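You operate a simulated robot arm through the tools that you are given. There is no shell and no other tool. Be economical: measure what you need, move in short steps, check, and stop when the job is done.

You run a simulated robot arm. Do the job below in one go: nothing can be reset, and whatever is moved stays where it is left.

Task
Finish the clamped green book: roll the bubbles out of its label, groove it beside the spine, open the clamp.
Fine: hand roller for the label, green block for the groove, both back on the tool rest; the clamp opens after both jobs. Set down upright: hand roller, green block. What is to be rubbed or washed off counts as gone when no trace of it is left.

It is judged by the outcome, as a careful person would: the job done as asked, and still so three seconds after it is handed in. It fails if anything else is knocked over, pushed out of place, dropped, spilled or broken.

Robot
A 7-joint arm with a two-finger parallel gripper, fixed in place. Base frame: the origin is at the foot of the arm, x ahead of it, y to its left, z up; the work surface is at about z = 0. Readings come in mm, rad, newtons and seconds.
With the tool pointing down near the work surface it reaches from about 240 to 620 mm from the base axis. Its first joint turns from -1.152 to 1.152 rad. Payload 2.6 kg.
Tool frame: the origin (TCP) lies between the finger pads and is the grasp point; the fingertips stand 30 mm ahead of it; z points along the fingers, y is the line along which they close. The gripper opens to 94 mm. The fingers are 28 mm wide and 10 mm thick; the gripper's body (50 by 96 mm) begins 55 mm behind the TCP.
Orientation is told as [roll, pitch, yaw] about the base's x, y, z axes, in that order, counted from this pose: with the fingers straight down and closing along the base's y, the tool's x points along the base's -x, its y along +y and its z along -z.

Tools
- The arm moves only by the tool apply_moves. Its arguments are lists of equal length, an entry for each row: "hand": the finger opening in m, from 0 to 0.094; "xyz": the shift along the tool's x, y, z in m, a list of three; "delta_rot": the turn, a rotation vector about the tool's x, y, z in rad, a list of three. In form: {"hand": [hand, ...], "xyz": [[x, y, z], ...], "delta_rot": [[ax, ay, az], ...]}. A call has 1 to 8 rows; each row shifts and turns the commanded pose from where the row before left it, along the tool's axes as they then stand. A row lasts 0.2 s, in which the tool goes at most 50 mm and 0.15 rad; a call with a longer step from one row to the next is refused whole, and so is a gripper value outside its range. Where a pose cannot be reached the arm comes as near as it can. A force on the tool above 40 N (or 10 N above the force at the start of the call, whichever is more), or a blocked arm, ends the call early, and 0.2 s more pass. The fingers move at their own pace (about 72 mm/s each) and stop on an object; they squeeze with about 30 N. The grip force told is the motor's: it shows also when the fingers shut on nothing. Time passes only in rows, and 0.2 s behind the last, so rows that do not move let the fingers close. The reply holds the time, the measured pose of the TCP, the force on the tool along the base axes, the opening and the grip force, in the units named above and with some noise, with the torque about the TCP (base axes, N m) and any sound that the robot's microphone picked up, and new pictures: "views" is both (left out), scene, wrist or none.
- Cameras (640 x 400 px; columns grow to the right, rows downward): "scene" is fixed at [47.7, 448.9, 553.9]; the picture's right is [-0.61, -0.79, 0.00], its down [-0.52, 0.40, -0.76] and it looks along [0.60, -0.46, -0.65] (base axes); focal length 299 px, centre (320, 200). "wrist" rides on the gripper at [76, 14, -102] in the tool frame; the picture's right is [-0.18, 0.98, 0.00], its down [-0.75, -0.14, -0.64] and it looks along [-0.63, -0.12, 0.77] (tool axes); focal length 243 px, centre (320, 200). There is no depth. A picture from a camera that has moved, and an enlarged one, comes with that camera's place and axes in the base frame and with its lens.
- enlarge(camera, box): a new picture of the part [left, top, right, bottom] of that camera's present view, enlarged. No time passes.
- job_done(): hands the job in; it is judged then, once.

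Go step by step. Nothing tells you positions but the pictures and the camera data: compare them with the known pose of the tool, close in by small moves and look again before you grip or let go. The budget is 120 turns and 200 pictures, counting those below and the enlarged ones. Unless the task says otherwise, let go and move clear before handing in, and close with one line.

The tools are called after "Request:" as name(argument=value, ...) on one line, values as JSON. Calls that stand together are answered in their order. apply_moves: Moves the arm, as the interface text tells. Its arguments: {"type":"object","properties":{"hand":{"type":"array"},"xyz":{"type":"array"},"delta_rot":{"type":"array"},"views":{"type":"string","enum":["both","scene","wrist","none"]}},"required":["hand","xyz","delta_rot"]} The other tools are called the same way: enlarge (camera, box) takes an enlarged picture of a part of a camera's view; job_done () hands the job in.

At the start:

```text
clock: 0.0
tcp_pos: [394.5, 163.4, 337.7]
tool_rot: [-0.001, 0.001, 0.0]
force: [0.2, 0.2, 0.1]
moment: [0.01, 0.01, 0.02]
opening: 94.1
finger_force: 0.1
```

scene: 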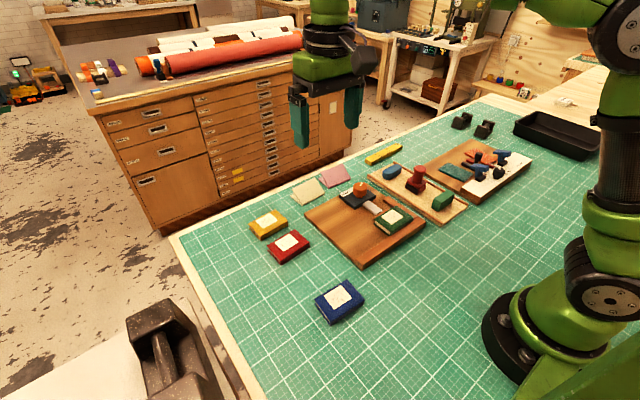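
wrist: 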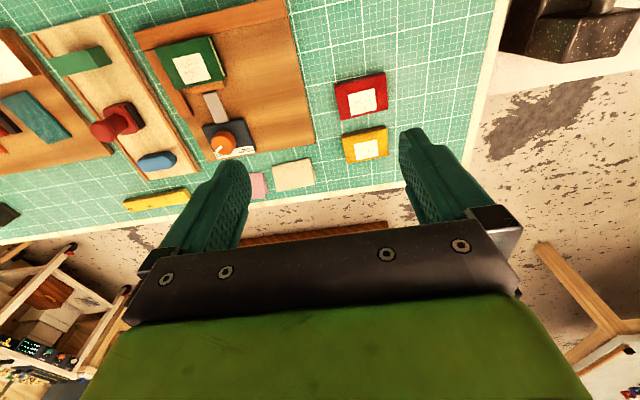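

I see the clamped green book on a wooden board, a tool rest beside it with a blue item, a red tool and a green block, and another board with more tools. I'll enlarge these first.

Request:
enlarge(camera="scene", box=[300, 130, 460, 270])

Request:
enlarge(camera="scene", box=[420, 100, 620, 220])

Request:
enlarge(camera="wrist", box=[0, 0, 320, 200])

```text
2.86 times, centred on (380, 200) of scene
camera zoom: at [47.7, 448.9, 553.9], right [-0.61, -0.79, 0.0], down [-0.52, 0.4, -0.76], along [0.6, -0.46, -0.65], focal length 855 px, centre (149, 200)
```

zoom: 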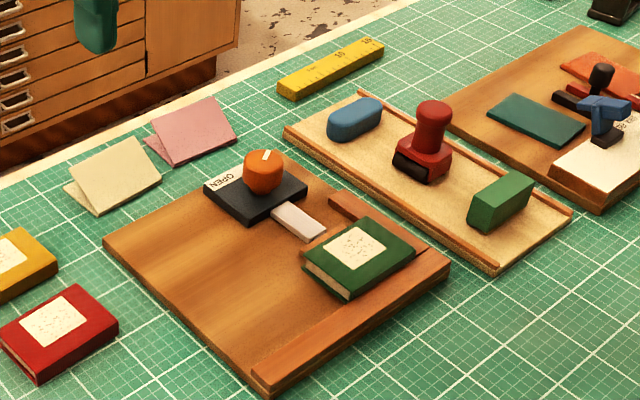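

```text
3.20 times, centred on (520, 160) of scene
camera zoom: at [47.7, 448.9, 553.9], right [-0.61, -0.79, 0.0], down [-0.52, 0.4, -0.76], along [0.6, -0.46, -0.65], focal length 958 px, centre (-320, 328)
```

zoom: 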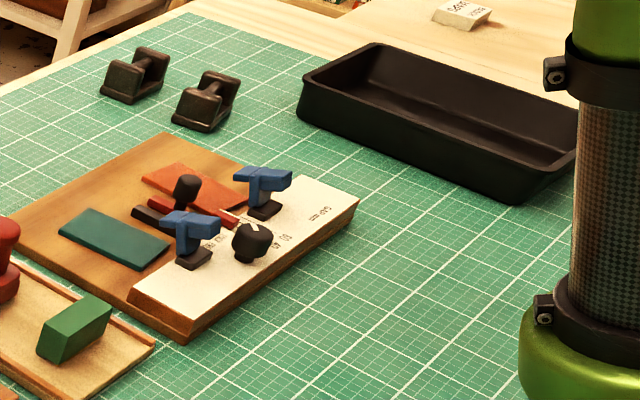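

```text
2.00 times, centred on (160, 100) of wrist
camera zoom: at [319.1, 177.4, 440.1], right [0.18, 0.98, 0.0], down [0.75, -0.14, 0.64], along [0.63, -0.12, -0.77], focal length 485 px, centre (640, 400)
```

zoom: 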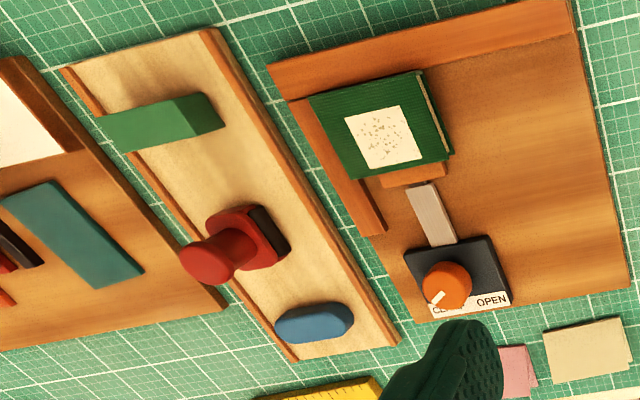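

Book is around (367,-24), clamp knob around (483,-22), roller around (420,-190), green block around (332,-189). I'll move to a lower viewpoint over them.

Request:
apply_moves(hand=[0.094, 0.094, 0.094, 0.094, 0.094, 0.094], xyz=[[0.0125, -0.0405, 0.0163], [0.0125, -0.0405, 0.0163], [0.0125, -0.0405, 0.0163], [0.0125, -0.0405, 0.0163], [0.0125, -0.0405, 0.0163], [0.0125, -0.0405, 0.0163]], delta_rot=[[0, 0, 0], [0, 0, 0], [0, 0, 0], [0, 0, 0], [0, 0, 0], [0, 0, 0]], views="wrist")

```text
clock: 1.4
tcp_pos: [316.8, -81.0, 239.8]
tool_rot: [-0.003, -0.001, 0.001]
force: [0.1, -0.9, 0.2]
moment: [-0.01, -0.01, 0.03]
opening: 94.3
finger_force: 0.0
camera wrist: at [241.7, -67.7, 343.0], right [0.18, 0.98, 0.0], down [0.75, -0.14, 0.64], along [0.63, -0.12, -0.77], focal length 243 px, centre (320, 200)
```

wrist: 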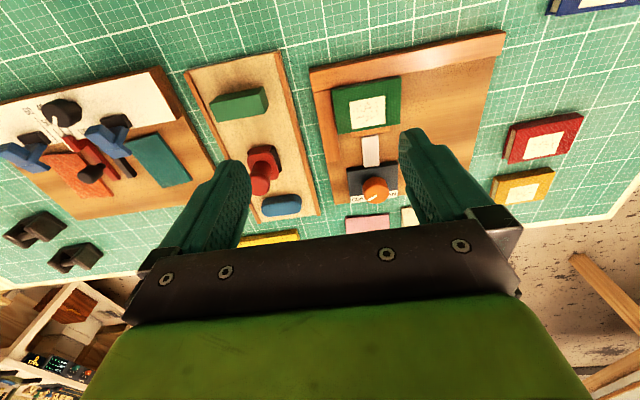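

Request:
enlarge(camera="wrist", box=[300, 30, 460, 130])

Request:
enlarge(camera="wrist", box=[180, 40, 340, 230])

Request:
enlarge(camera="scene", box=[360, 195, 440, 245])

Request:
enlarge(camera="scene", box=[390, 150, 470, 220])

```text
4.00 times, centred on (380, 80) of wrist
camera zoom: at [241.7, -67.7, 343.0], right [0.18, 0.98, 0.0], down [0.75, -0.14, 0.64], along [0.63, -0.12, -0.77], focal length 970 px, centre (80, 680)
```

zoom: 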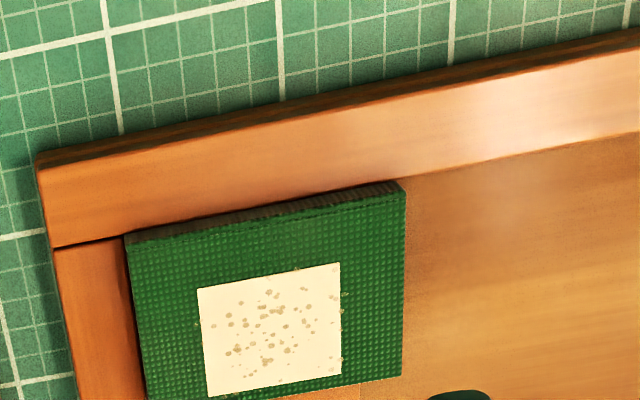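

```text
2.11 times, centred on (260, 135) of wrist
camera zoom: at [241.7, -67.7, 343.0], right [0.18, 0.98, 0.0], down [0.75, -0.14, 0.64], along [0.63, -0.12, -0.77], focal length 511 px, centre (446, 337)
```

zoom: 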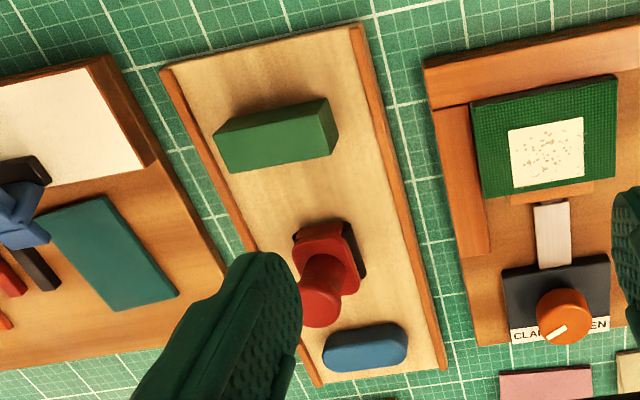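

```text
8.00 times, centred on (400, 220) of scene
camera zoom: at [47.7, 448.9, 553.9], right [-0.61, -0.79, 0.0], down [-0.52, 0.4, -0.76], along [0.6, -0.46, -0.65], focal length 2394 px, centre (-320, 40)
```

zoom: 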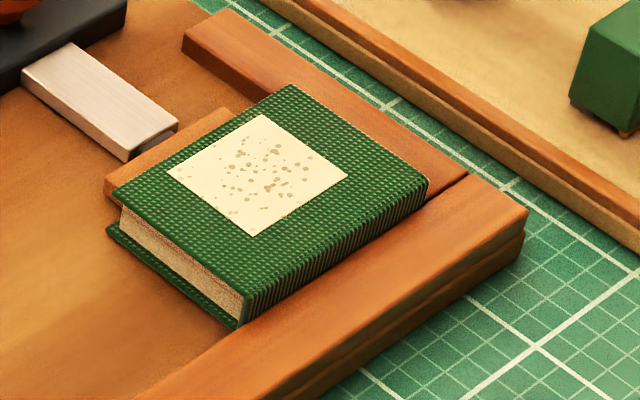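

```text
5.71 times, centred on (430, 185) of scene
camera zoom: at [47.7, 448.9, 553.9], right [-0.61, -0.79, 0.0], down [-0.52, 0.4, -0.76], along [0.6, -0.46, -0.65], focal length 1710 px, centre (-309, 286)
```

zoom: 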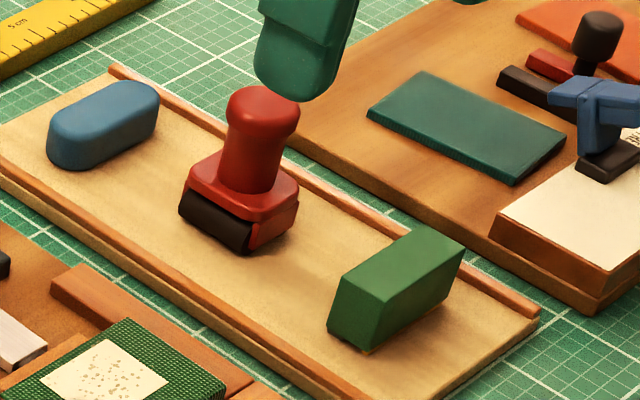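

The book's top is near z≈26, spanning x 331–390, y -71..13, with the spine on the fence (-x) side. The roller handle is near (410,-180), and I'm moving in for a closer look at the tools.

Request:
apply_moves(hand=[0.094, 0.094, 0.094], xyz=[[-0.0003, -0.025, 0.036], [-0.0003, -0.025, 0.036], [0, -0.025, 0.036]], delta_rot=[[0, 0, 0], [0, 0, 0], [0, 0, 0]], views="both")

Request:
enlarge(camera="wrist", box=[200, 0, 440, 180])

```text
clock: 2.2
tcp_pos: [319.0, -155.9, 131.8]
tool_rot: [0.001, 0.0, 0.0]
force: [-0.2, 0.6, 0.3]
moment: [-0.02, -0.01, -0.03]
opening: 94.2
finger_force: 0.0
camera wrist: at [244.2, -141.9, 235.1], right [0.18, 0.98, 0.0], down [0.75, -0.14, 0.64], along [0.63, -0.12, -0.77], focal length 243 px, centre (320, 200)
```

scene: 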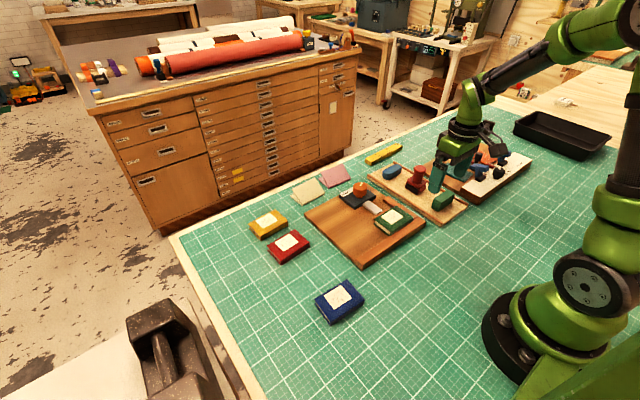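
wrist: 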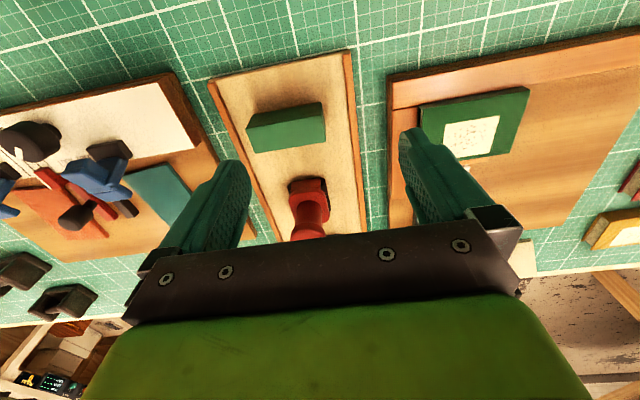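

```text
2.22 times, centred on (320, 90) of wrist
camera zoom: at [244.2, -141.9, 235.1], right [0.18, 0.98, 0.0], down [0.75, -0.14, 0.64], along [0.63, -0.12, -0.77], focal length 539 px, centre (320, 444)
```

zoom: 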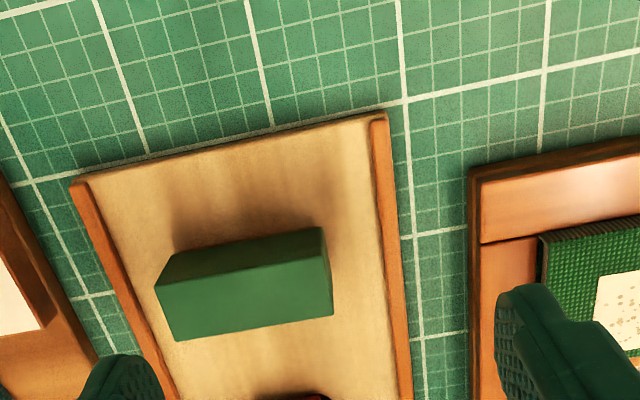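

Request:
enlarge(camera="wrist", box=[250, 150, 370, 250])

Request:
enlarge(camera="scene", box=[380, 140, 480, 220])

```text
4.00 times, centred on (310, 200) of wrist
camera zoom: at [244.2, -141.9, 235.1], right [0.18, 0.98, 0.0], down [0.75, -0.14, 0.64], along [0.63, -0.12, -0.77], focal length 970 px, centre (360, 200)
```

zoom: 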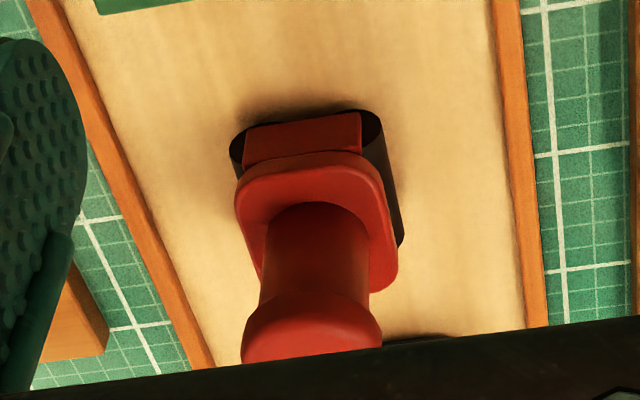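

```text
5.00 times, centred on (430, 180) of scene
camera zoom: at [47.7, 448.9, 553.9], right [-0.61, -0.79, 0.0], down [-0.52, 0.4, -0.76], along [0.6, -0.46, -0.65], focal length 1496 px, centre (-230, 300)
```

zoom: 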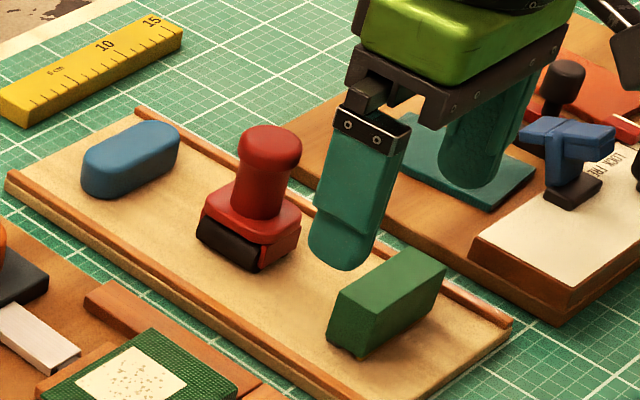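

The roller's axis runs along x under a vertical knobbed handle at about (412,-185), with its top near z≈85–90. I'll go above it.

Request:
apply_moves(hand=[0.08, 0.07, 0.07], xyz=[[-0.031, -0.01, -0.0033], [-0.031, -0.01, -0.0033], [-0.031, -0.009, -0.0033]], delta_rot=[[0, 0, 0], [0, 0, 0], [0, 0, 0]], views="wrist")

Request:
enlarge(camera="scene", box=[380, 140, 480, 220])

```text
clock: 3.0
tcp_pos: [412.4, -185.7, 142.3]
tool_rot: [-0.001, 0.0, -0.002]
force: [0.4, 0.7, -0.6]
moment: [0.02, -0.02, 0.03]
opening: 70.0
finger_force: 0.1
camera wrist: at [337.2, -171.5, 244.7], right [0.19, 0.98, 0.0], down [0.75, -0.14, 0.64], along [0.63, -0.12, -0.77], focal length 243 px, centre (320, 200)
```

wrist: 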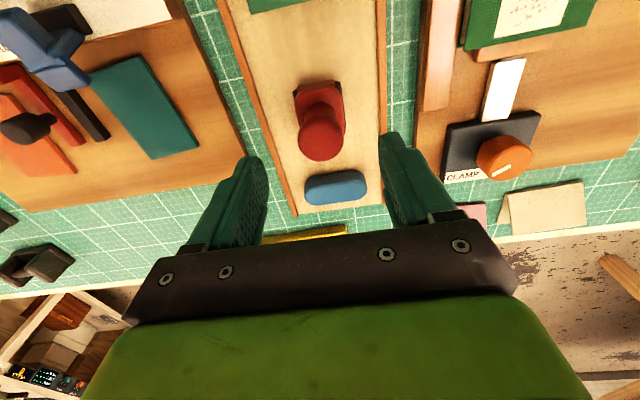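

```text
5.00 times, centred on (430, 180) of scene
camera zoom: at [47.7, 448.9, 553.9], right [-0.61, -0.79, 0.0], down [-0.52, 0.4, -0.76], along [0.6, -0.46, -0.65], focal length 1496 px, centre (-230, 300)
```

zoom: 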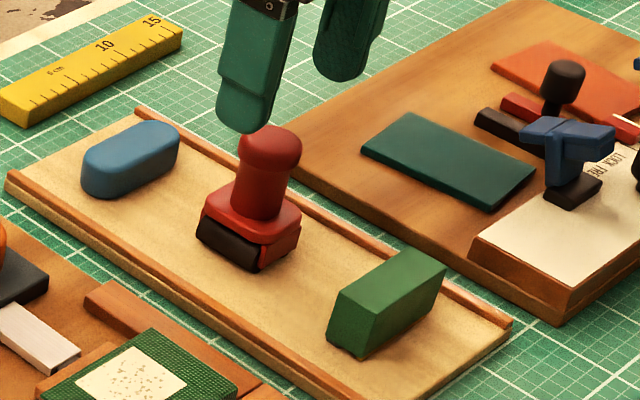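

The handle is centred under the gripper, so I'm descending around it.

Request:
apply_moves(hand=[0.07, 0.07], xyz=[[-0.002, 0, 0.035], [0, 0, 0.033]], delta_rot=[[0, 0, 0], [0, 0, 0]], views="wrist")

Request:
enlarge(camera="scene", box=[380, 140, 480, 220])

```text
clock: 3.6
tcp_pos: [413.6, -182.5, 72.7]
tool_rot: [0.0, -0.002, -0.001]
force: [-0.7, 0.6, -1.2]
moment: [0.0, 0.0, 0.01]
opening: 70.0
finger_force: 0.1
camera wrist: at [338.7, -169.9, 176.0], right [0.18, 0.98, 0.0], down [0.75, -0.14, 0.64], along [0.63, -0.12, -0.77], focal length 243 px, centre (320, 200)
```

wrist: 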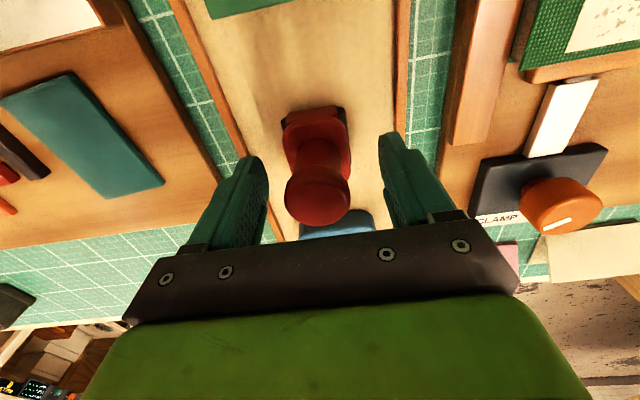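

```text
5.00 times, centred on (430, 180) of scene
camera zoom: at [47.7, 448.9, 553.9], right [-0.61, -0.79, 0.0], down [-0.52, 0.4, -0.76], along [0.6, -0.46, -0.65], focal length 1496 px, centre (-230, 300)
```

zoom: 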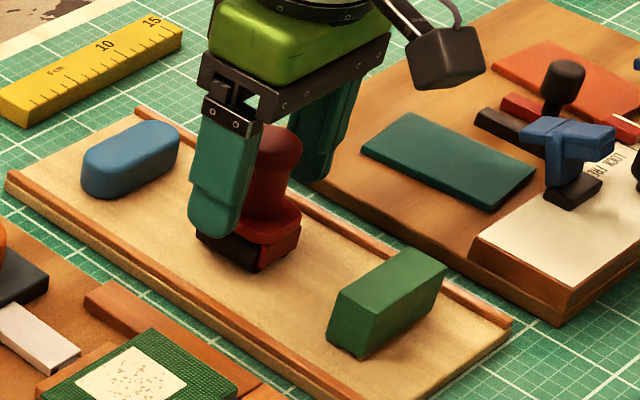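

Aligned; closing on the handle.

Request:
apply_moves(hand=[0.04, 0.02, 0.0, 0.0, 0.0], xyz=[[0, 0, 0], [0, 0, 0], [0, 0, 0], [0, 0, 0], [0, 0, 0]], delta_rot=[[0, 0, 0], [0, 0, 0], [0, 0, 0], [0, 0, 0], [0, 0, 0]], views="wrist")

Request:
enlarge(camera="scene", box=[380, 140, 480, 220])

```text
clock: 4.8
tcp_pos: [413.8, -183.4, 72.5]
tool_rot: [-0.001, -0.001, -0.001]
force: [-0.2, 0.2, -0.8]
moment: [-0.01, 0.02, 0.04]
opening: 32.9
finger_force: 29.9
camera wrist: at [338.5, -169.7, 176.1], right [0.18, 0.98, 0.0], down [0.75, -0.14, 0.64], along [0.63, -0.12, -0.77], focal length 243 px, centre (320, 200)
```

wrist: 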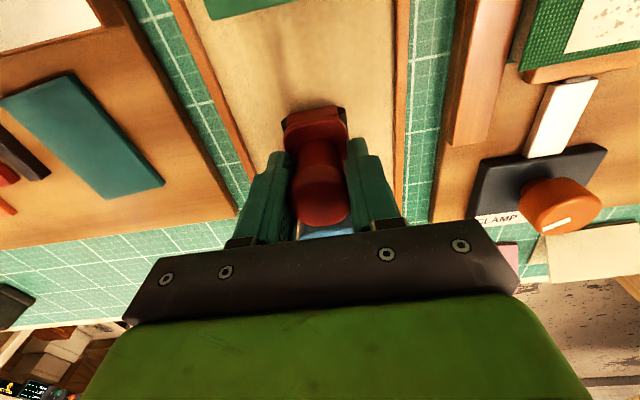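

```text
5.00 times, centred on (430, 180) of scene
camera zoom: at [47.7, 448.9, 553.9], right [-0.61, -0.79, 0.0], down [-0.52, 0.4, -0.76], along [0.6, -0.46, -0.65], focal length 1496 px, centre (-230, 300)
```

zoom: 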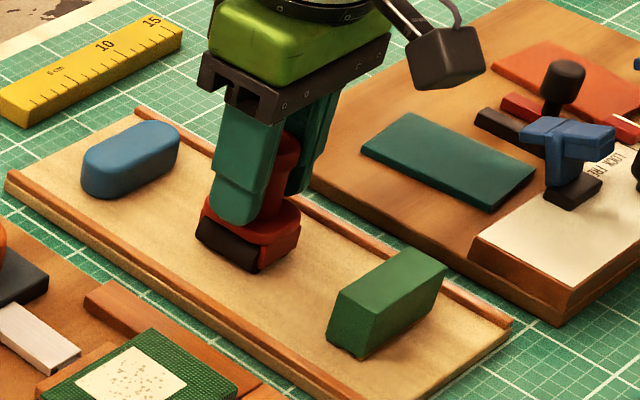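

The knob is held at 33 mm. I'm lifting and checking.

Request:
apply_moves(hand=[0.0, 0.0, 0.0], xyz=[[0, 0, -0.015], [0, 0, -0.025], [0, 0, -0.02]], delta_rot=[[0, 0, 0], [0, 0, 0], [0, 0, 0]], views="wrist")

Request:
enlarge(camera="scene", box=[380, 120, 480, 200])

```text
clock: 5.6
tcp_pos: [415.0, -183.5, 133.5]
tool_rot: [0.0, 0.0, 0.0]
force: [-0.2, 1.0, -2.2]
moment: [0.01, -0.03, -0.01]
opening: 32.6
finger_force: 30.0
camera wrist: at [339.4, -169.2, 236.2], right [0.18, 0.98, 0.0], down [0.75, -0.14, 0.64], along [0.63, -0.12, -0.77], focal length 243 px, centre (320, 200)
```

wrist: 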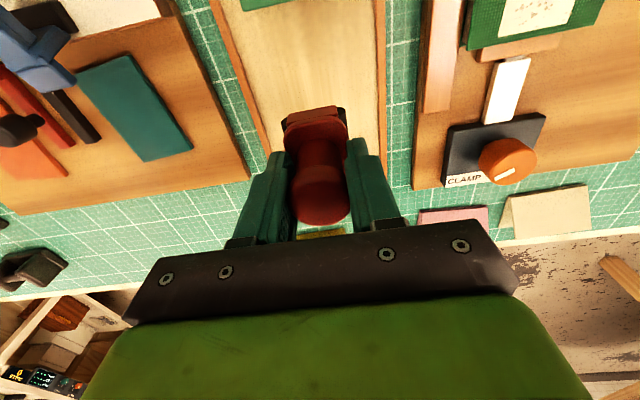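

```text
5.00 times, centred on (430, 160) of scene
camera zoom: at [47.7, 448.9, 553.9], right [-0.61, -0.79, 0.0], down [-0.52, 0.4, -0.76], along [0.6, -0.46, -0.65], focal length 1496 px, centre (-230, 400)
```

zoom: 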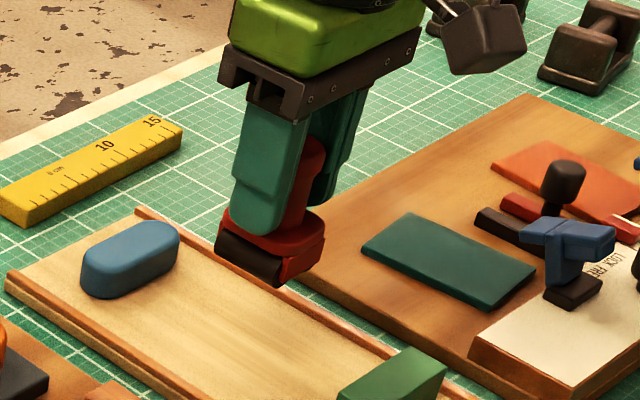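

The roller is lifted cleanly; its centre is about 3 mm on the base side of the TCP. I'm moving above the label centre, aiming for TCP (370,-28).

Request:
apply_moves(hand=[0.0, 0.0, 0.0, 0.0, 0.0], xyz=[[0.01125, 0.03875, 0], [0.01125, 0.03875, 0], [0.01125, 0.03875, 0], [0.01125, 0.03875, 0], [0, 0, 0.03]], delta_rot=[[0, 0, 0], [0, 0, 0], [0, 0, 0], [0, 0, 0], [0, 0, 0]], views="wrist")

Request:
enlarge(camera="scene", box=[340, 150, 460, 250])

Request:
enlarge(camera="wrist", box=[240, 50, 400, 150])

```text
clock: 6.8
tcp_pos: [370.0, -26.0, 102.0]
tool_rot: [0.0, -0.001, -0.001]
force: [0.0, 0.0, -2.2]
moment: [-0.04, -0.02, -0.05]
opening: 32.6
finger_force: 30.4
camera wrist: at [294.7, -12.2, 204.8], right [0.19, 0.98, 0.0], down [0.75, -0.14, 0.64], along [0.63, -0.12, -0.77], focal length 243 px, centre (320, 200)
```

wrist: 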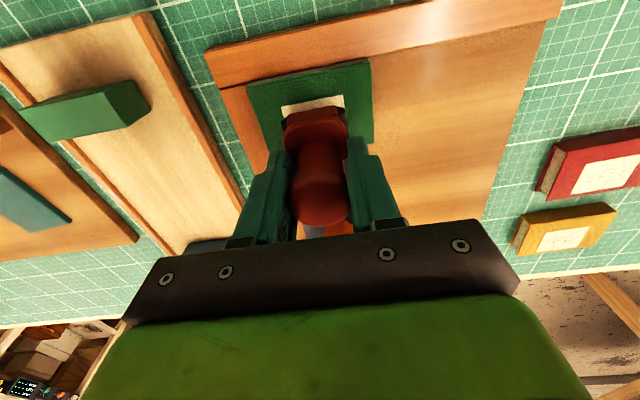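

```text
4.00 times, centred on (400, 200) of scene
camera zoom: at [47.7, 448.9, 553.9], right [-0.61, -0.79, 0.0], down [-0.52, 0.4, -0.76], along [0.6, -0.46, -0.65], focal length 1197 px, centre (0, 200)
```

zoom: 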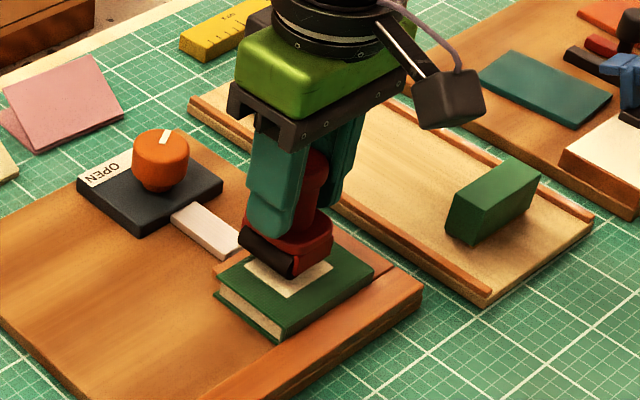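

```text
4.00 times, centred on (320, 100) of wrist
camera zoom: at [294.7, -12.2, 204.8], right [0.19, 0.98, 0.0], down [0.75, -0.14, 0.64], along [0.63, -0.12, -0.77], focal length 970 px, centre (320, 600)
```

zoom: 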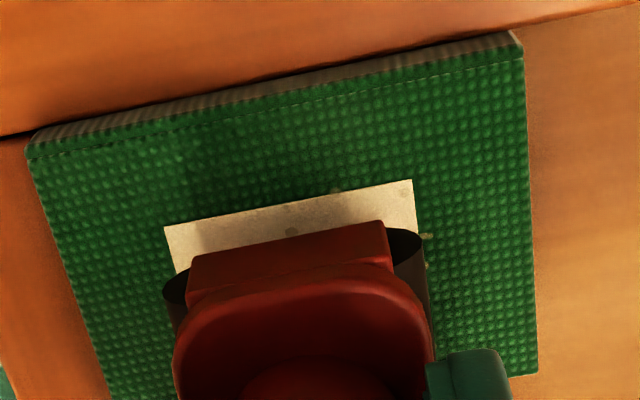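

The roller hangs just above the label. I'm lowering gently until contact.

Request:
apply_moves(hand=[0.0, 0.0, 0.0], xyz=[[0.003, -0.002, 0.004], [0, 0, 0.003], [0, 0, 0.001]], delta_rot=[[0, 0, 0], [0, 0, 0], [0, 0, 0]], views="none")

Request:
enlarge(camera="scene", box=[360, 185, 440, 245])

```text
clock: 7.6
tcp_pos: [367.2, -28.6, 94.4]
tool_rot: [0.0, -0.001, 0.0]
force: [0.6, 1.0, -2.3]
moment: [-0.01, -0.01, -0.01]
opening: 32.7
finger_force: 30.4
```

```text
6.67 times, centred on (400, 215) of scene
camera zoom: at [47.7, 448.9, 553.9], right [-0.61, -0.79, 0.0], down [-0.52, 0.4, -0.76], along [0.6, -0.46, -0.65], focal length 1995 px, centre (-213, 100)
```

zoom: 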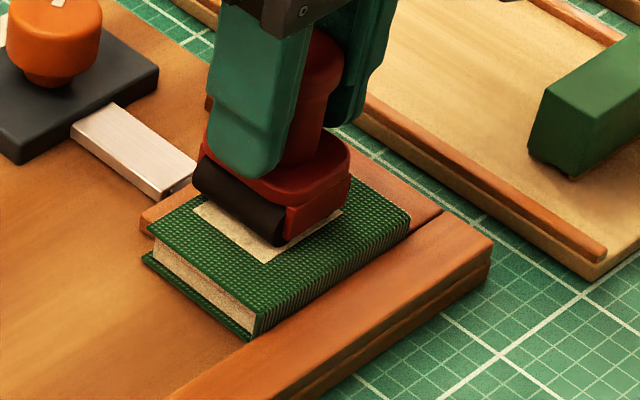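

Near contact now. I'm going down in 1 mm steps.

Request:
apply_moves(hand=[0.0, 0.0, 0.0, 0.0], xyz=[[0, 0, 0.001], [0, 0, 0.001], [0, 0, 0.001], [0, 0, 0.001]], delta_rot=[[0, 0, 0], [0, 0, 0], [0, 0, 0], [0, 0, 0]], views="none")

```text
clock: 8.6
tcp_pos: [367.4, -30.6, 93.0]
tool_rot: [0.0, -0.004, 0.0]
force: [-4.5, -3.1, 22.8]
moment: [0.03, 0.31, -0.02]
opening: 32.8
finger_force: 29.7
```

Contact at TCP z≈93 with ~23 N. Rolling along y across the label.

Request:
apply_moves(hand=[0.0, 0.0, 0.0, 0.0, 0.0, 0.0, 0.0], xyz=[[0, -0.004, -0.0005], [0, -0.004, 0], [0, -0.004, 0], [0, -0.004, 0], [0, -0.004, 0], [0, -0.004, 0], [0, -0.004, 0]], delta_rot=[[0, 0, 0], [0, 0, 0], [0, 0, 0], [0, 0, 0], [0, 0, 0], [0, 0, 0], [0, 0, 0]], views="none")

Request:
enlarge(camera="scene", box=[360, 185, 440, 245])

```text
clock: 10.2
tcp_pos: [366.8, -58.3, 91.7]
tool_rot: [0.0, -0.001, -0.001]
force: [1.1, 5.6, 15.3]
moment: [0.25, -0.13, 0.06]
opening: 32.7
finger_force: 29.8
```

```text
6.67 times, centred on (400, 215) of scene
camera zoom: at [47.6, 448.9, 553.9], right [-0.61, -0.79, 0.0], down [-0.52, 0.4, -0.76], along [0.6, -0.46, -0.65], focal length 1995 px, centre (-213, 100)
```

zoom: 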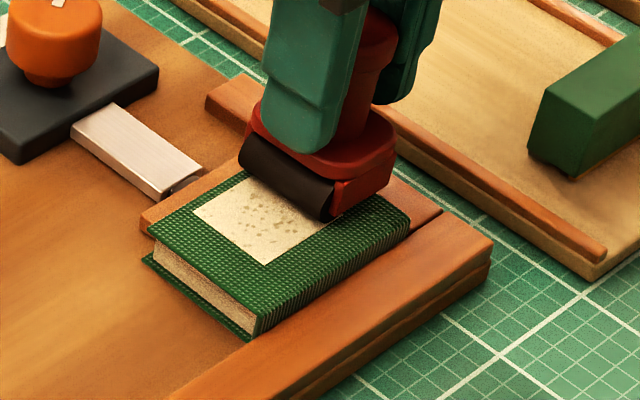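

Request:
apply_moves(hand=[0.0, 0.0, 0.0, 0.0, 0.0, 0.0, 0.0, 0.0], xyz=[[0, 0.007, 0.0005], [0, 0.007, 0], [0, 0.007, 0], [0, 0.007, 0], [0, 0.007, 0], [0, 0.007, 0], [0, 0.007, 0], [0, 0.007, 0]], delta_rot=[[0, 0, 0], [0, 0, 0], [0, 0, 0], [0, 0, 0], [0, 0, 0], [0, 0, 0], [0, 0, 0], [0, 0, 0]], views="none")

Request:
enlarge(camera="scene", box=[360, 185, 440, 245])

Request:
enlarge(camera="wrist", box=[240, 50, 400, 150])

```text
clock: 12.0
tcp_pos: [367.0, -2.5, 89.2]
tool_rot: [0.001, 0.0, 0.0]
force: [0.8, 0.2, -1.3]
moment: [0.01, 0.01, 0.01]
opening: 33.0
finger_force: 30.2
```

```text
6.67 times, centred on (400, 215) of scene
camera zoom: at [47.7, 448.9, 553.9], right [-0.61, -0.79, 0.0], down [-0.52, 0.4, -0.76], along [0.6, -0.46, -0.65], focal length 1995 px, centre (-213, 100)
```

zoom: 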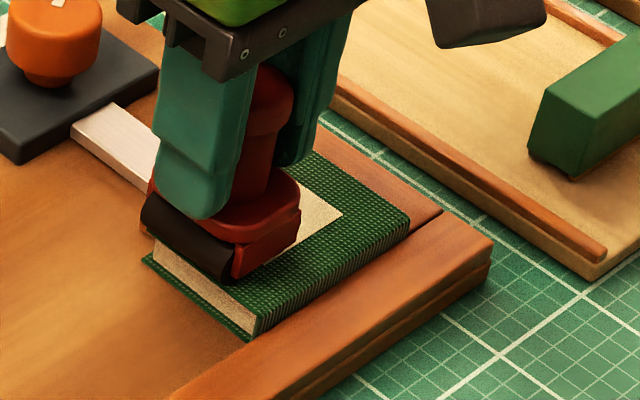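

```text
4.00 times, centred on (320, 100) of wrist
camera zoom: at [291.7, 11.1, 193.7], right [0.18, 0.98, 0.0], down [0.75, -0.14, 0.64], along [0.63, -0.12, -0.77], focal length 970 px, centre (320, 600)
```

zoom: 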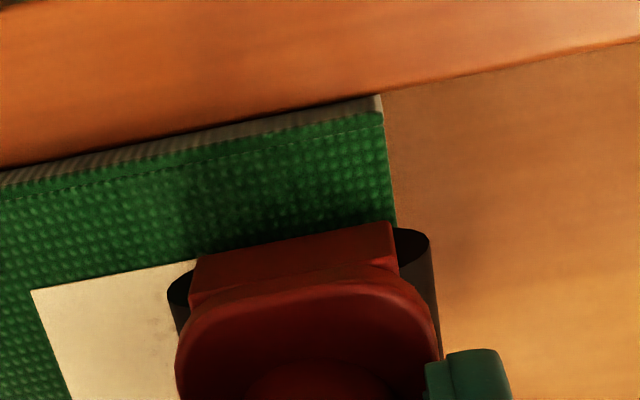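

The force has dropped to zero, so the handle slipped a little in the grip. The visible part of the label looks smooth; I'll re-establish contact and roll back.

Request:
apply_moves(hand=[0.0, 0.0, 0.0], xyz=[[0, 0, 0.001], [0, 0, 0.001], [0, 0, 0.0]], delta_rot=[[0, 0, 0], [0, 0, 0], [0, 0, 0]], views="none")

```text
clock: 12.8
tcp_pos: [366.7, -3.4, 89.8]
tool_rot: [0.0, -0.003, -0.001]
force: [-6.6, -0.5, 22.1]
moment: [0.03, 0.43, -0.01]
opening: 32.8
finger_force: 30.4
```

Request:
apply_moves(hand=[0.0, 0.0, 0.0, 0.0, 0.0, 0.0, 0.0, 0.0], xyz=[[0, -0.007, 0], [0, -0.007, 0], [0, -0.007, 0], [0, -0.007, 0], [0, -0.007, 0], [0, -0.007, 0], [0, -0.007, 0], [0, -0.007, 0]], delta_rot=[[0, 0, 0], [0, 0, 0], [0, 0, 0], [0, 0, 0], [0, 0, 0], [0, 0, 0], [0, 0, 0], [0, 0, 0]], views="none")

Request:
enlarge(camera="scene", box=[370, 195, 430, 240])

Request:
enlarge(camera="wrist", box=[240, 50, 400, 150])

```text
clock: 14.2
tcp_pos: [368.2, -39.3, 90.0]
tool_rot: [0.003, -0.006, 0.0]
force: [-3.1, 0.7, 6.6]
moment: [-0.07, 0.24, -0.02]
opening: 32.6
finger_force: 30.3
stopped in row 6: the force on the tool passed its limit at 41 N (the readings are from after the stop); the commanded pose is now the measured one
```

```text
8.89 times, centred on (400, 218) of scene
camera zoom: at [47.7, 448.9, 553.9], right [-0.61, -0.79, 0.0], down [-0.52, 0.4, -0.76], along [0.6, -0.46, -0.65], focal length 2660 px, centre (-391, 44)
```

zoom: 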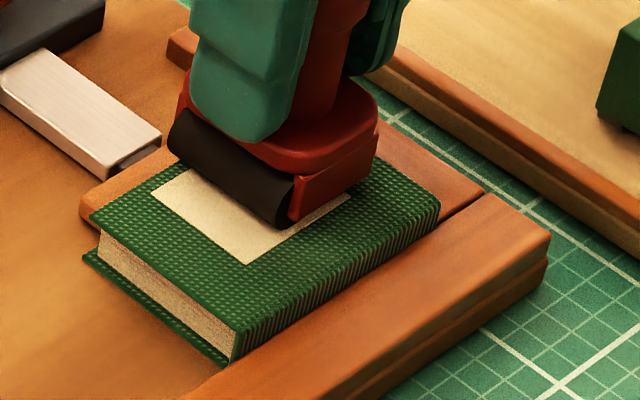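

```text
4.00 times, centred on (320, 100) of wrist
camera zoom: at [292.9, -26.4, 193.0], right [0.18, 0.98, 0.0], down [0.75, -0.14, 0.65], along [0.63, -0.12, -0.76], focal length 970 px, centre (320, 600)
```

zoom: 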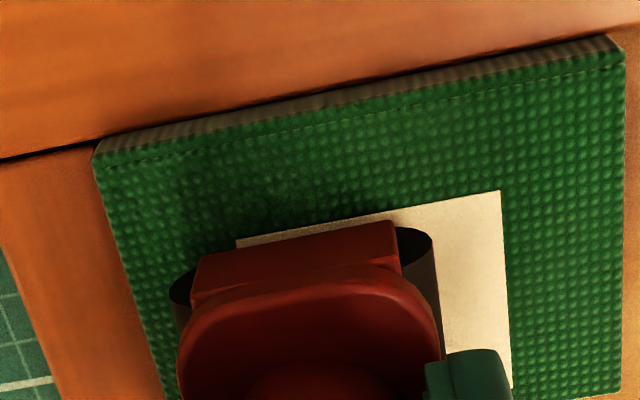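

The +y half looks clean. I'm lifting and moving aside to inspect the whole label.

Request:
apply_moves(hand=[0.0, 0.0, 0.0, 0.0], xyz=[[0, 0, -0.02], [0, -0.02, -0.02], [0, -0.04, 0], [0, -0.03, 0]], delta_rot=[[0, 0, 0], [0, 0, 0], [0, 0, 0], [0, 0, 0]], views="wrist")

Request:
enlarge(camera="scene", box=[370, 195, 430, 240])

Request:
enlarge(camera="wrist", box=[360, 40, 480, 140])

```text
clock: 15.2
tcp_pos: [366.9, -130.9, 130.5]
tool_rot: [0.002, -0.004, 0.003]
force: [-0.4, 0.0, -1.8]
moment: [0.02, 0.04, 0.0]
opening: 32.9
finger_force: 30.1
camera wrist: at [291.4, -117.3, 233.5], right [0.18, 0.98, 0.0], down [0.75, -0.14, 0.64], along [0.63, -0.12, -0.76], focal length 243 px, centre (320, 200)
```

wrist: 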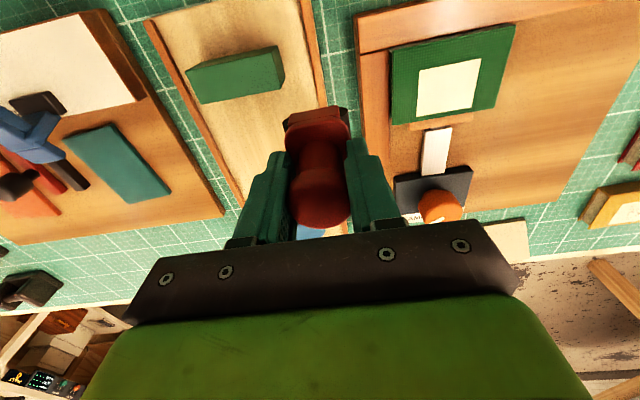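

```text
8.89 times, centred on (400, 218) of scene
camera zoom: at [47.7, 448.9, 553.9], right [-0.61, -0.79, 0.0], down [-0.52, 0.4, -0.76], along [0.6, -0.46, -0.65], focal length 2660 px, centre (-391, 44)
```

zoom: 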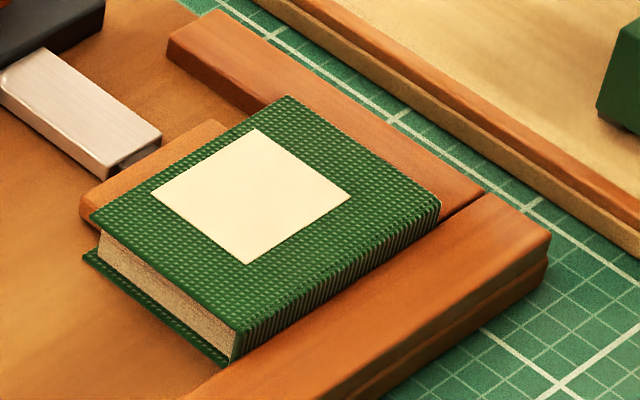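

```text
4.00 times, centred on (420, 90) of wrist
camera zoom: at [291.4, -117.3, 233.5], right [0.18, 0.98, 0.0], down [0.75, -0.14, 0.64], along [0.63, -0.12, -0.76], focal length 970 px, centre (-80, 640)
```

zoom: 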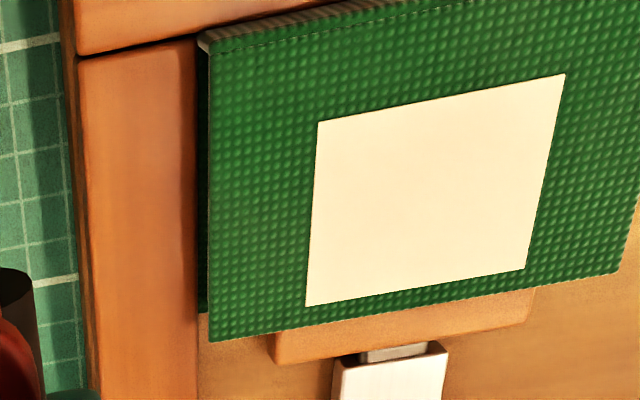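

The label is flawless now. I'm carrying the roller back above its place on the rest.

Request:
apply_moves(hand=[0.0, 0.0, 0.0, 0.0], xyz=[[-0.0235, -0.0265, 0], [-0.0235, -0.026, 0], [0, 0, 0.03], [0, 0, 0.022]], delta_rot=[[0, 0, 0], [0, 0, 0], [0, 0, 0], [0, 0, 0]], views="wrist")

Request:
enlarge(camera="scene", box=[380, 140, 480, 220])

```text
clock: 16.2
tcp_pos: [414.7, -181.7, 78.8]
tool_rot: [0.002, -0.004, 0.001]
force: [0.3, 0.1, -0.7]
moment: [-0.01, -0.02, 0.0]
opening: 32.8
finger_force: 30.1
camera wrist: at [338.8, -169.0, 181.3], right [0.18, 0.98, 0.0], down [0.75, -0.14, 0.64], along [0.63, -0.12, -0.76], focal length 243 px, centre (320, 200)
```

wrist: 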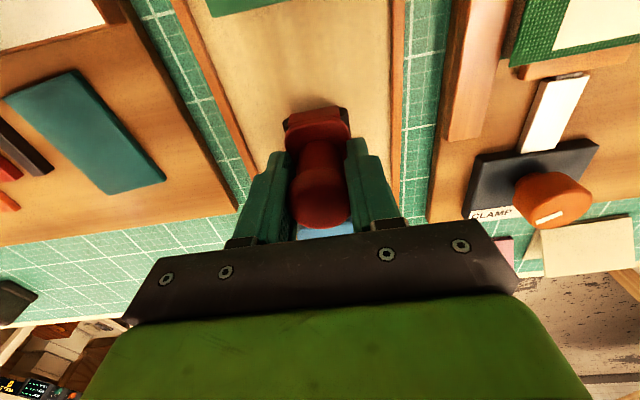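

```text
5.00 times, centred on (430, 180) of scene
camera zoom: at [47.7, 448.9, 553.9], right [-0.61, -0.79, 0.0], down [-0.52, 0.4, -0.76], along [0.6, -0.46, -0.65], focal length 1496 px, centre (-230, 300)
```

zoom: 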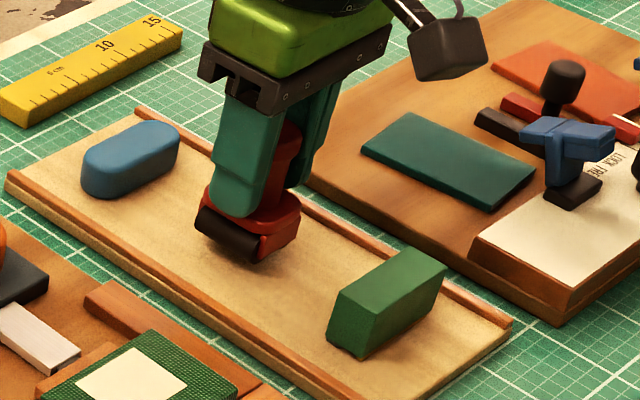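

Lowering to the rest in small steps until I feel contact.

Request:
apply_moves(hand=[0.0, 0.0, 0.0, 0.0, 0.0], xyz=[[0, 0, 0.003], [0, 0, 0.002], [0, 0, 0.001], [0, 0, 0.001], [0, 0, 0.001]], delta_rot=[[0, 0, 0], [0, 0, 0], [0, 0, 0], [0, 0, 0], [0, 0, 0]], views="none")

```text
clock: 17.4
tcp_pos: [414.5, -182.4, 71.0]
tool_rot: [0.002, -0.003, -0.001]
force: [-2.1, 0.3, 6.1]
moment: [-0.07, 0.24, -0.04]
opening: 32.5
finger_force: 29.7
```

Contact. Opening the fingers and rising.

Request:
apply_moves(hand=[0.04, 0.06, 0.07, 0.07, 0.07, 0.07], xyz=[[0, 0, 0], [0, 0, 0], [0, 0, 0], [0, 0, -0.03], [0, 0, -0.03], [0, 0, -0.02]], delta_rot=[[0, 0, 0], [0, 0, 0], [0, 0, 0], [0, 0, 0], [0, 0, 0], [0, 0, 0]], views="wrist")

Request:
enlarge(camera="scene", box=[380, 140, 480, 220])

```text
clock: 18.8
tcp_pos: [416.8, -183.2, 151.9]
tool_rot: [0.002, -0.001, 0.002]
force: [0.2, 0.1, -0.4]
moment: [-0.02, -0.02, 0.03]
opening: 70.3
finger_force: 0.0
camera wrist: at [341.0, -169.9, 253.9], right [0.18, 0.98, 0.0], down [0.75, -0.14, 0.64], along [0.63, -0.12, -0.76], focal length 243 px, centre (320, 200)
```

wrist: 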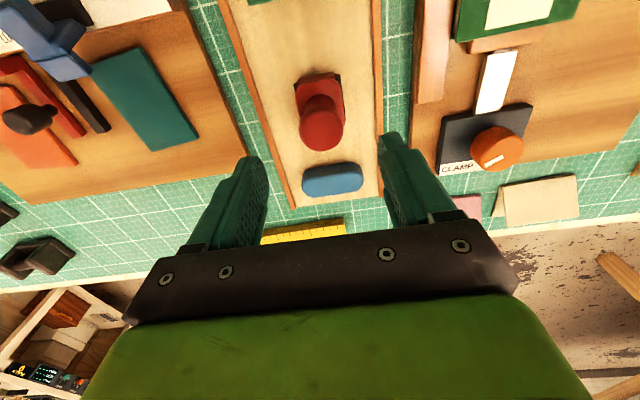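

```text
5.00 times, centred on (430, 180) of scene
camera zoom: at [47.7, 448.9, 553.9], right [-0.61, -0.79, 0.0], down [-0.52, 0.4, -0.76], along [0.6, -0.46, -0.65], focal length 1496 px, centre (-230, 300)
```

zoom: 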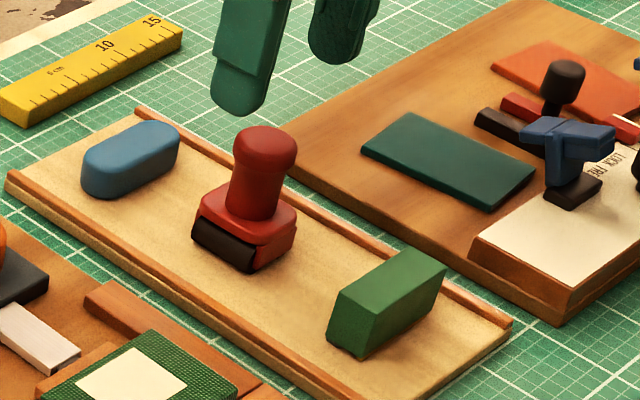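

The roller stands upright on the rest. Next is the green block; I'm looking at it closely.

Request:
enlarge(camera="scene", box=[430, 180, 480, 216])

Request:
apply_moves(hand=[0.07, 0.07, 0.07, 0.07, 0.07, 0.07], xyz=[[0.03, 0, 0], [0.03, 0, 0], [0.03, 0, 0], [0.03, 0, 0.02], [0.02, 0, 0.02], [0, 0.005, 0.01]], delta_rot=[[0, 0, 0], [0, 0, 0], [0, 0, 0], [0, 0, 0], [0, 0, 0], [0, 0, 0]], views="wrist")

```text
11.11 times, centred on (455, 198) of scene
camera zoom: at [47.7, 448.9, 553.9], right [-0.61, -0.79, 0.0], down [-0.52, 0.4, -0.76], along [0.6, -0.46, -0.65], focal length 3325 px, centre (-1180, 222)
```

zoom: 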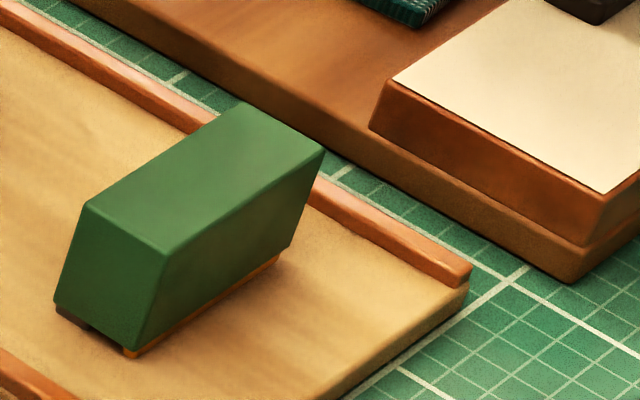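

```text
clock: 20.2
tcp_pos: [273.9, -178.0, 100.3]
tool_rot: [0.002, -0.004, 0.0]
force: [0.0, -0.6, -1.0]
moment: [0.01, 0.0, 0.0]
opening: 70.3
finger_force: 0.0
camera wrist: at [198.5, -164.0, 202.7], right [0.18, 0.98, 0.0], down [0.75, -0.14, 0.65], along [0.63, -0.12, -0.76], focal length 243 px, centre (320, 200)
```

wrist: 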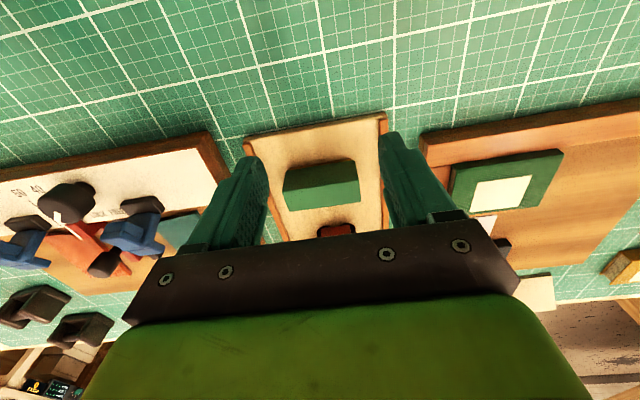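

Request:
enlarge(camera="wrist", box=[270, 140, 370, 220])

Request:
enlarge(camera="wrist", box=[420, 110, 600, 230])

```text
5.00 times, centred on (320, 180) of wrist
camera zoom: at [198.5, -164.0, 202.7], right [0.18, 0.98, 0.0], down [0.75, -0.14, 0.65], along [0.63, -0.12, -0.76], focal length 1213 px, centre (320, 300)
```

zoom: 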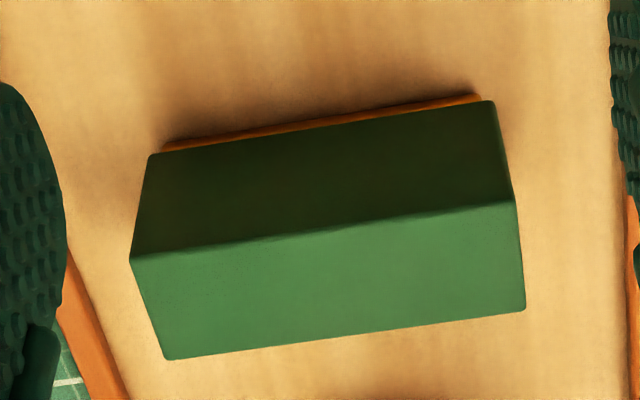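

```text
3.33 times, centred on (510, 170) of wrist
camera zoom: at [198.5, -164.0, 202.7], right [0.18, 0.98, 0.0], down [0.75, -0.14, 0.65], along [0.63, -0.12, -0.76], focal length 809 px, centre (-313, 300)
```

zoom: 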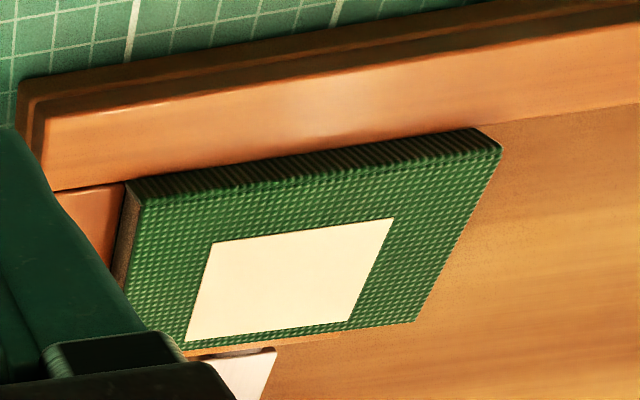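

The block occupies x 316–339, y -219…-154, top z≈43, with a brass rib under its -x edge and a dark foot under the other. I'll turn the gripper 90° so it grips across the 23 mm width.

Request:
apply_moves(hand=[0.06, 0.06, 0.06, 0.06, 0.06, 0.06, 0.06], xyz=[[-0.027, -0.0045, -0.015], [-0.027, -0.0045, -0.01], [0, 0, 0], [0, 0, 0], [0, 0, 0], [0, 0, 0], [0, 0, 0]], delta_rot=[[0, 0, 0], [0, 0, 0], [0, 0, 0.15], [0, 0, 0.15], [0, 0, 0.15], [0, 0, 0.15], [0, 0, 0.15]], views="none")

Request:
apply_moves(hand=[0.06, 0.06, 0.06, 0.06, 0.06, 0.06], xyz=[[0, 0, 0], [0, 0, 0], [0, 0, 0], [0, 0, 0], [0, 0, 0], [0, 0, 0]], delta_rot=[[0, 0, 0.15], [0, 0, 0.15], [0, 0, 0.15], [0, 0, 0.15], [0, 0, 0.15], [0, 0, 0.0708]], views="both")

```text
clock: 21.8
tcp_pos: [327.9, -185.7, 125.5]
tool_rot: [0.004, -0.002, -0.752]
force: [-0.6, -0.4, 0.1]
moment: [-0.01, 0.02, 0.0]
opening: 60.0
finger_force: 0.0
```

```text
clock: 23.2
tcp_pos: [329.0, -186.7, 124.9]
tool_rot: [0.005, 0.002, -1.572]
force: [0.0, 0.2, -0.1]
moment: [0.01, 0.01, 0.01]
opening: 60.0
finger_force: 0.1
camera wrist: at [344.4, -110.8, 227.6], right [0.98, -0.19, 0.0], down [-0.14, -0.75, 0.64], along [-0.12, -0.63, -0.77], focal length 243 px, centre (320, 200)
```

scene: 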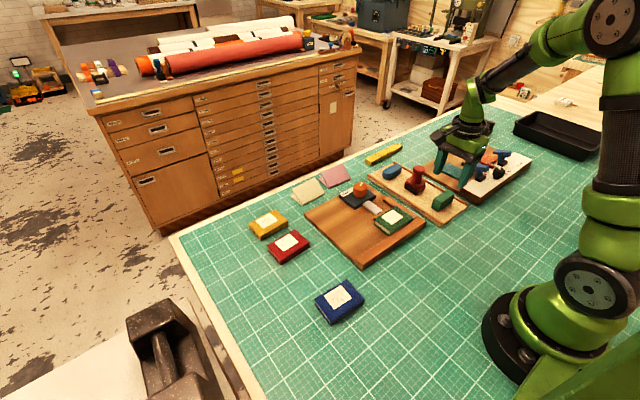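
wrist: 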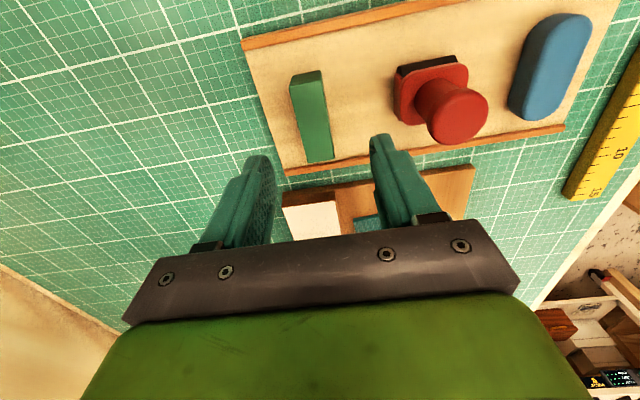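

Request:
enlarge(camera="wrist", box=[260, 50, 380, 170])

```text
3.33 times, centred on (320, 110) of wrist
camera zoom: at [344.4, -110.8, 227.6], right [0.98, -0.19, 0.0], down [-0.14, -0.75, 0.64], along [-0.12, -0.63, -0.77], focal length 809 px, centre (320, 500)
```

zoom: 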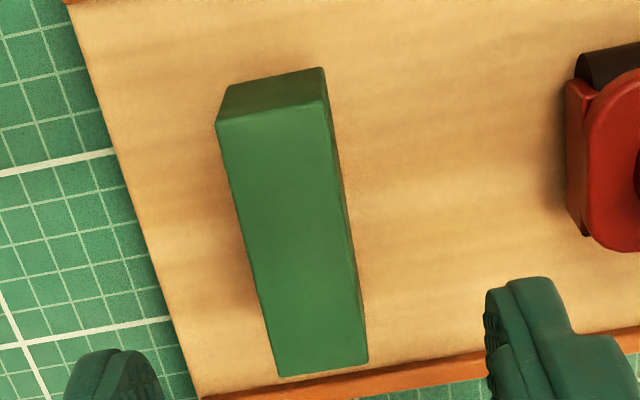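

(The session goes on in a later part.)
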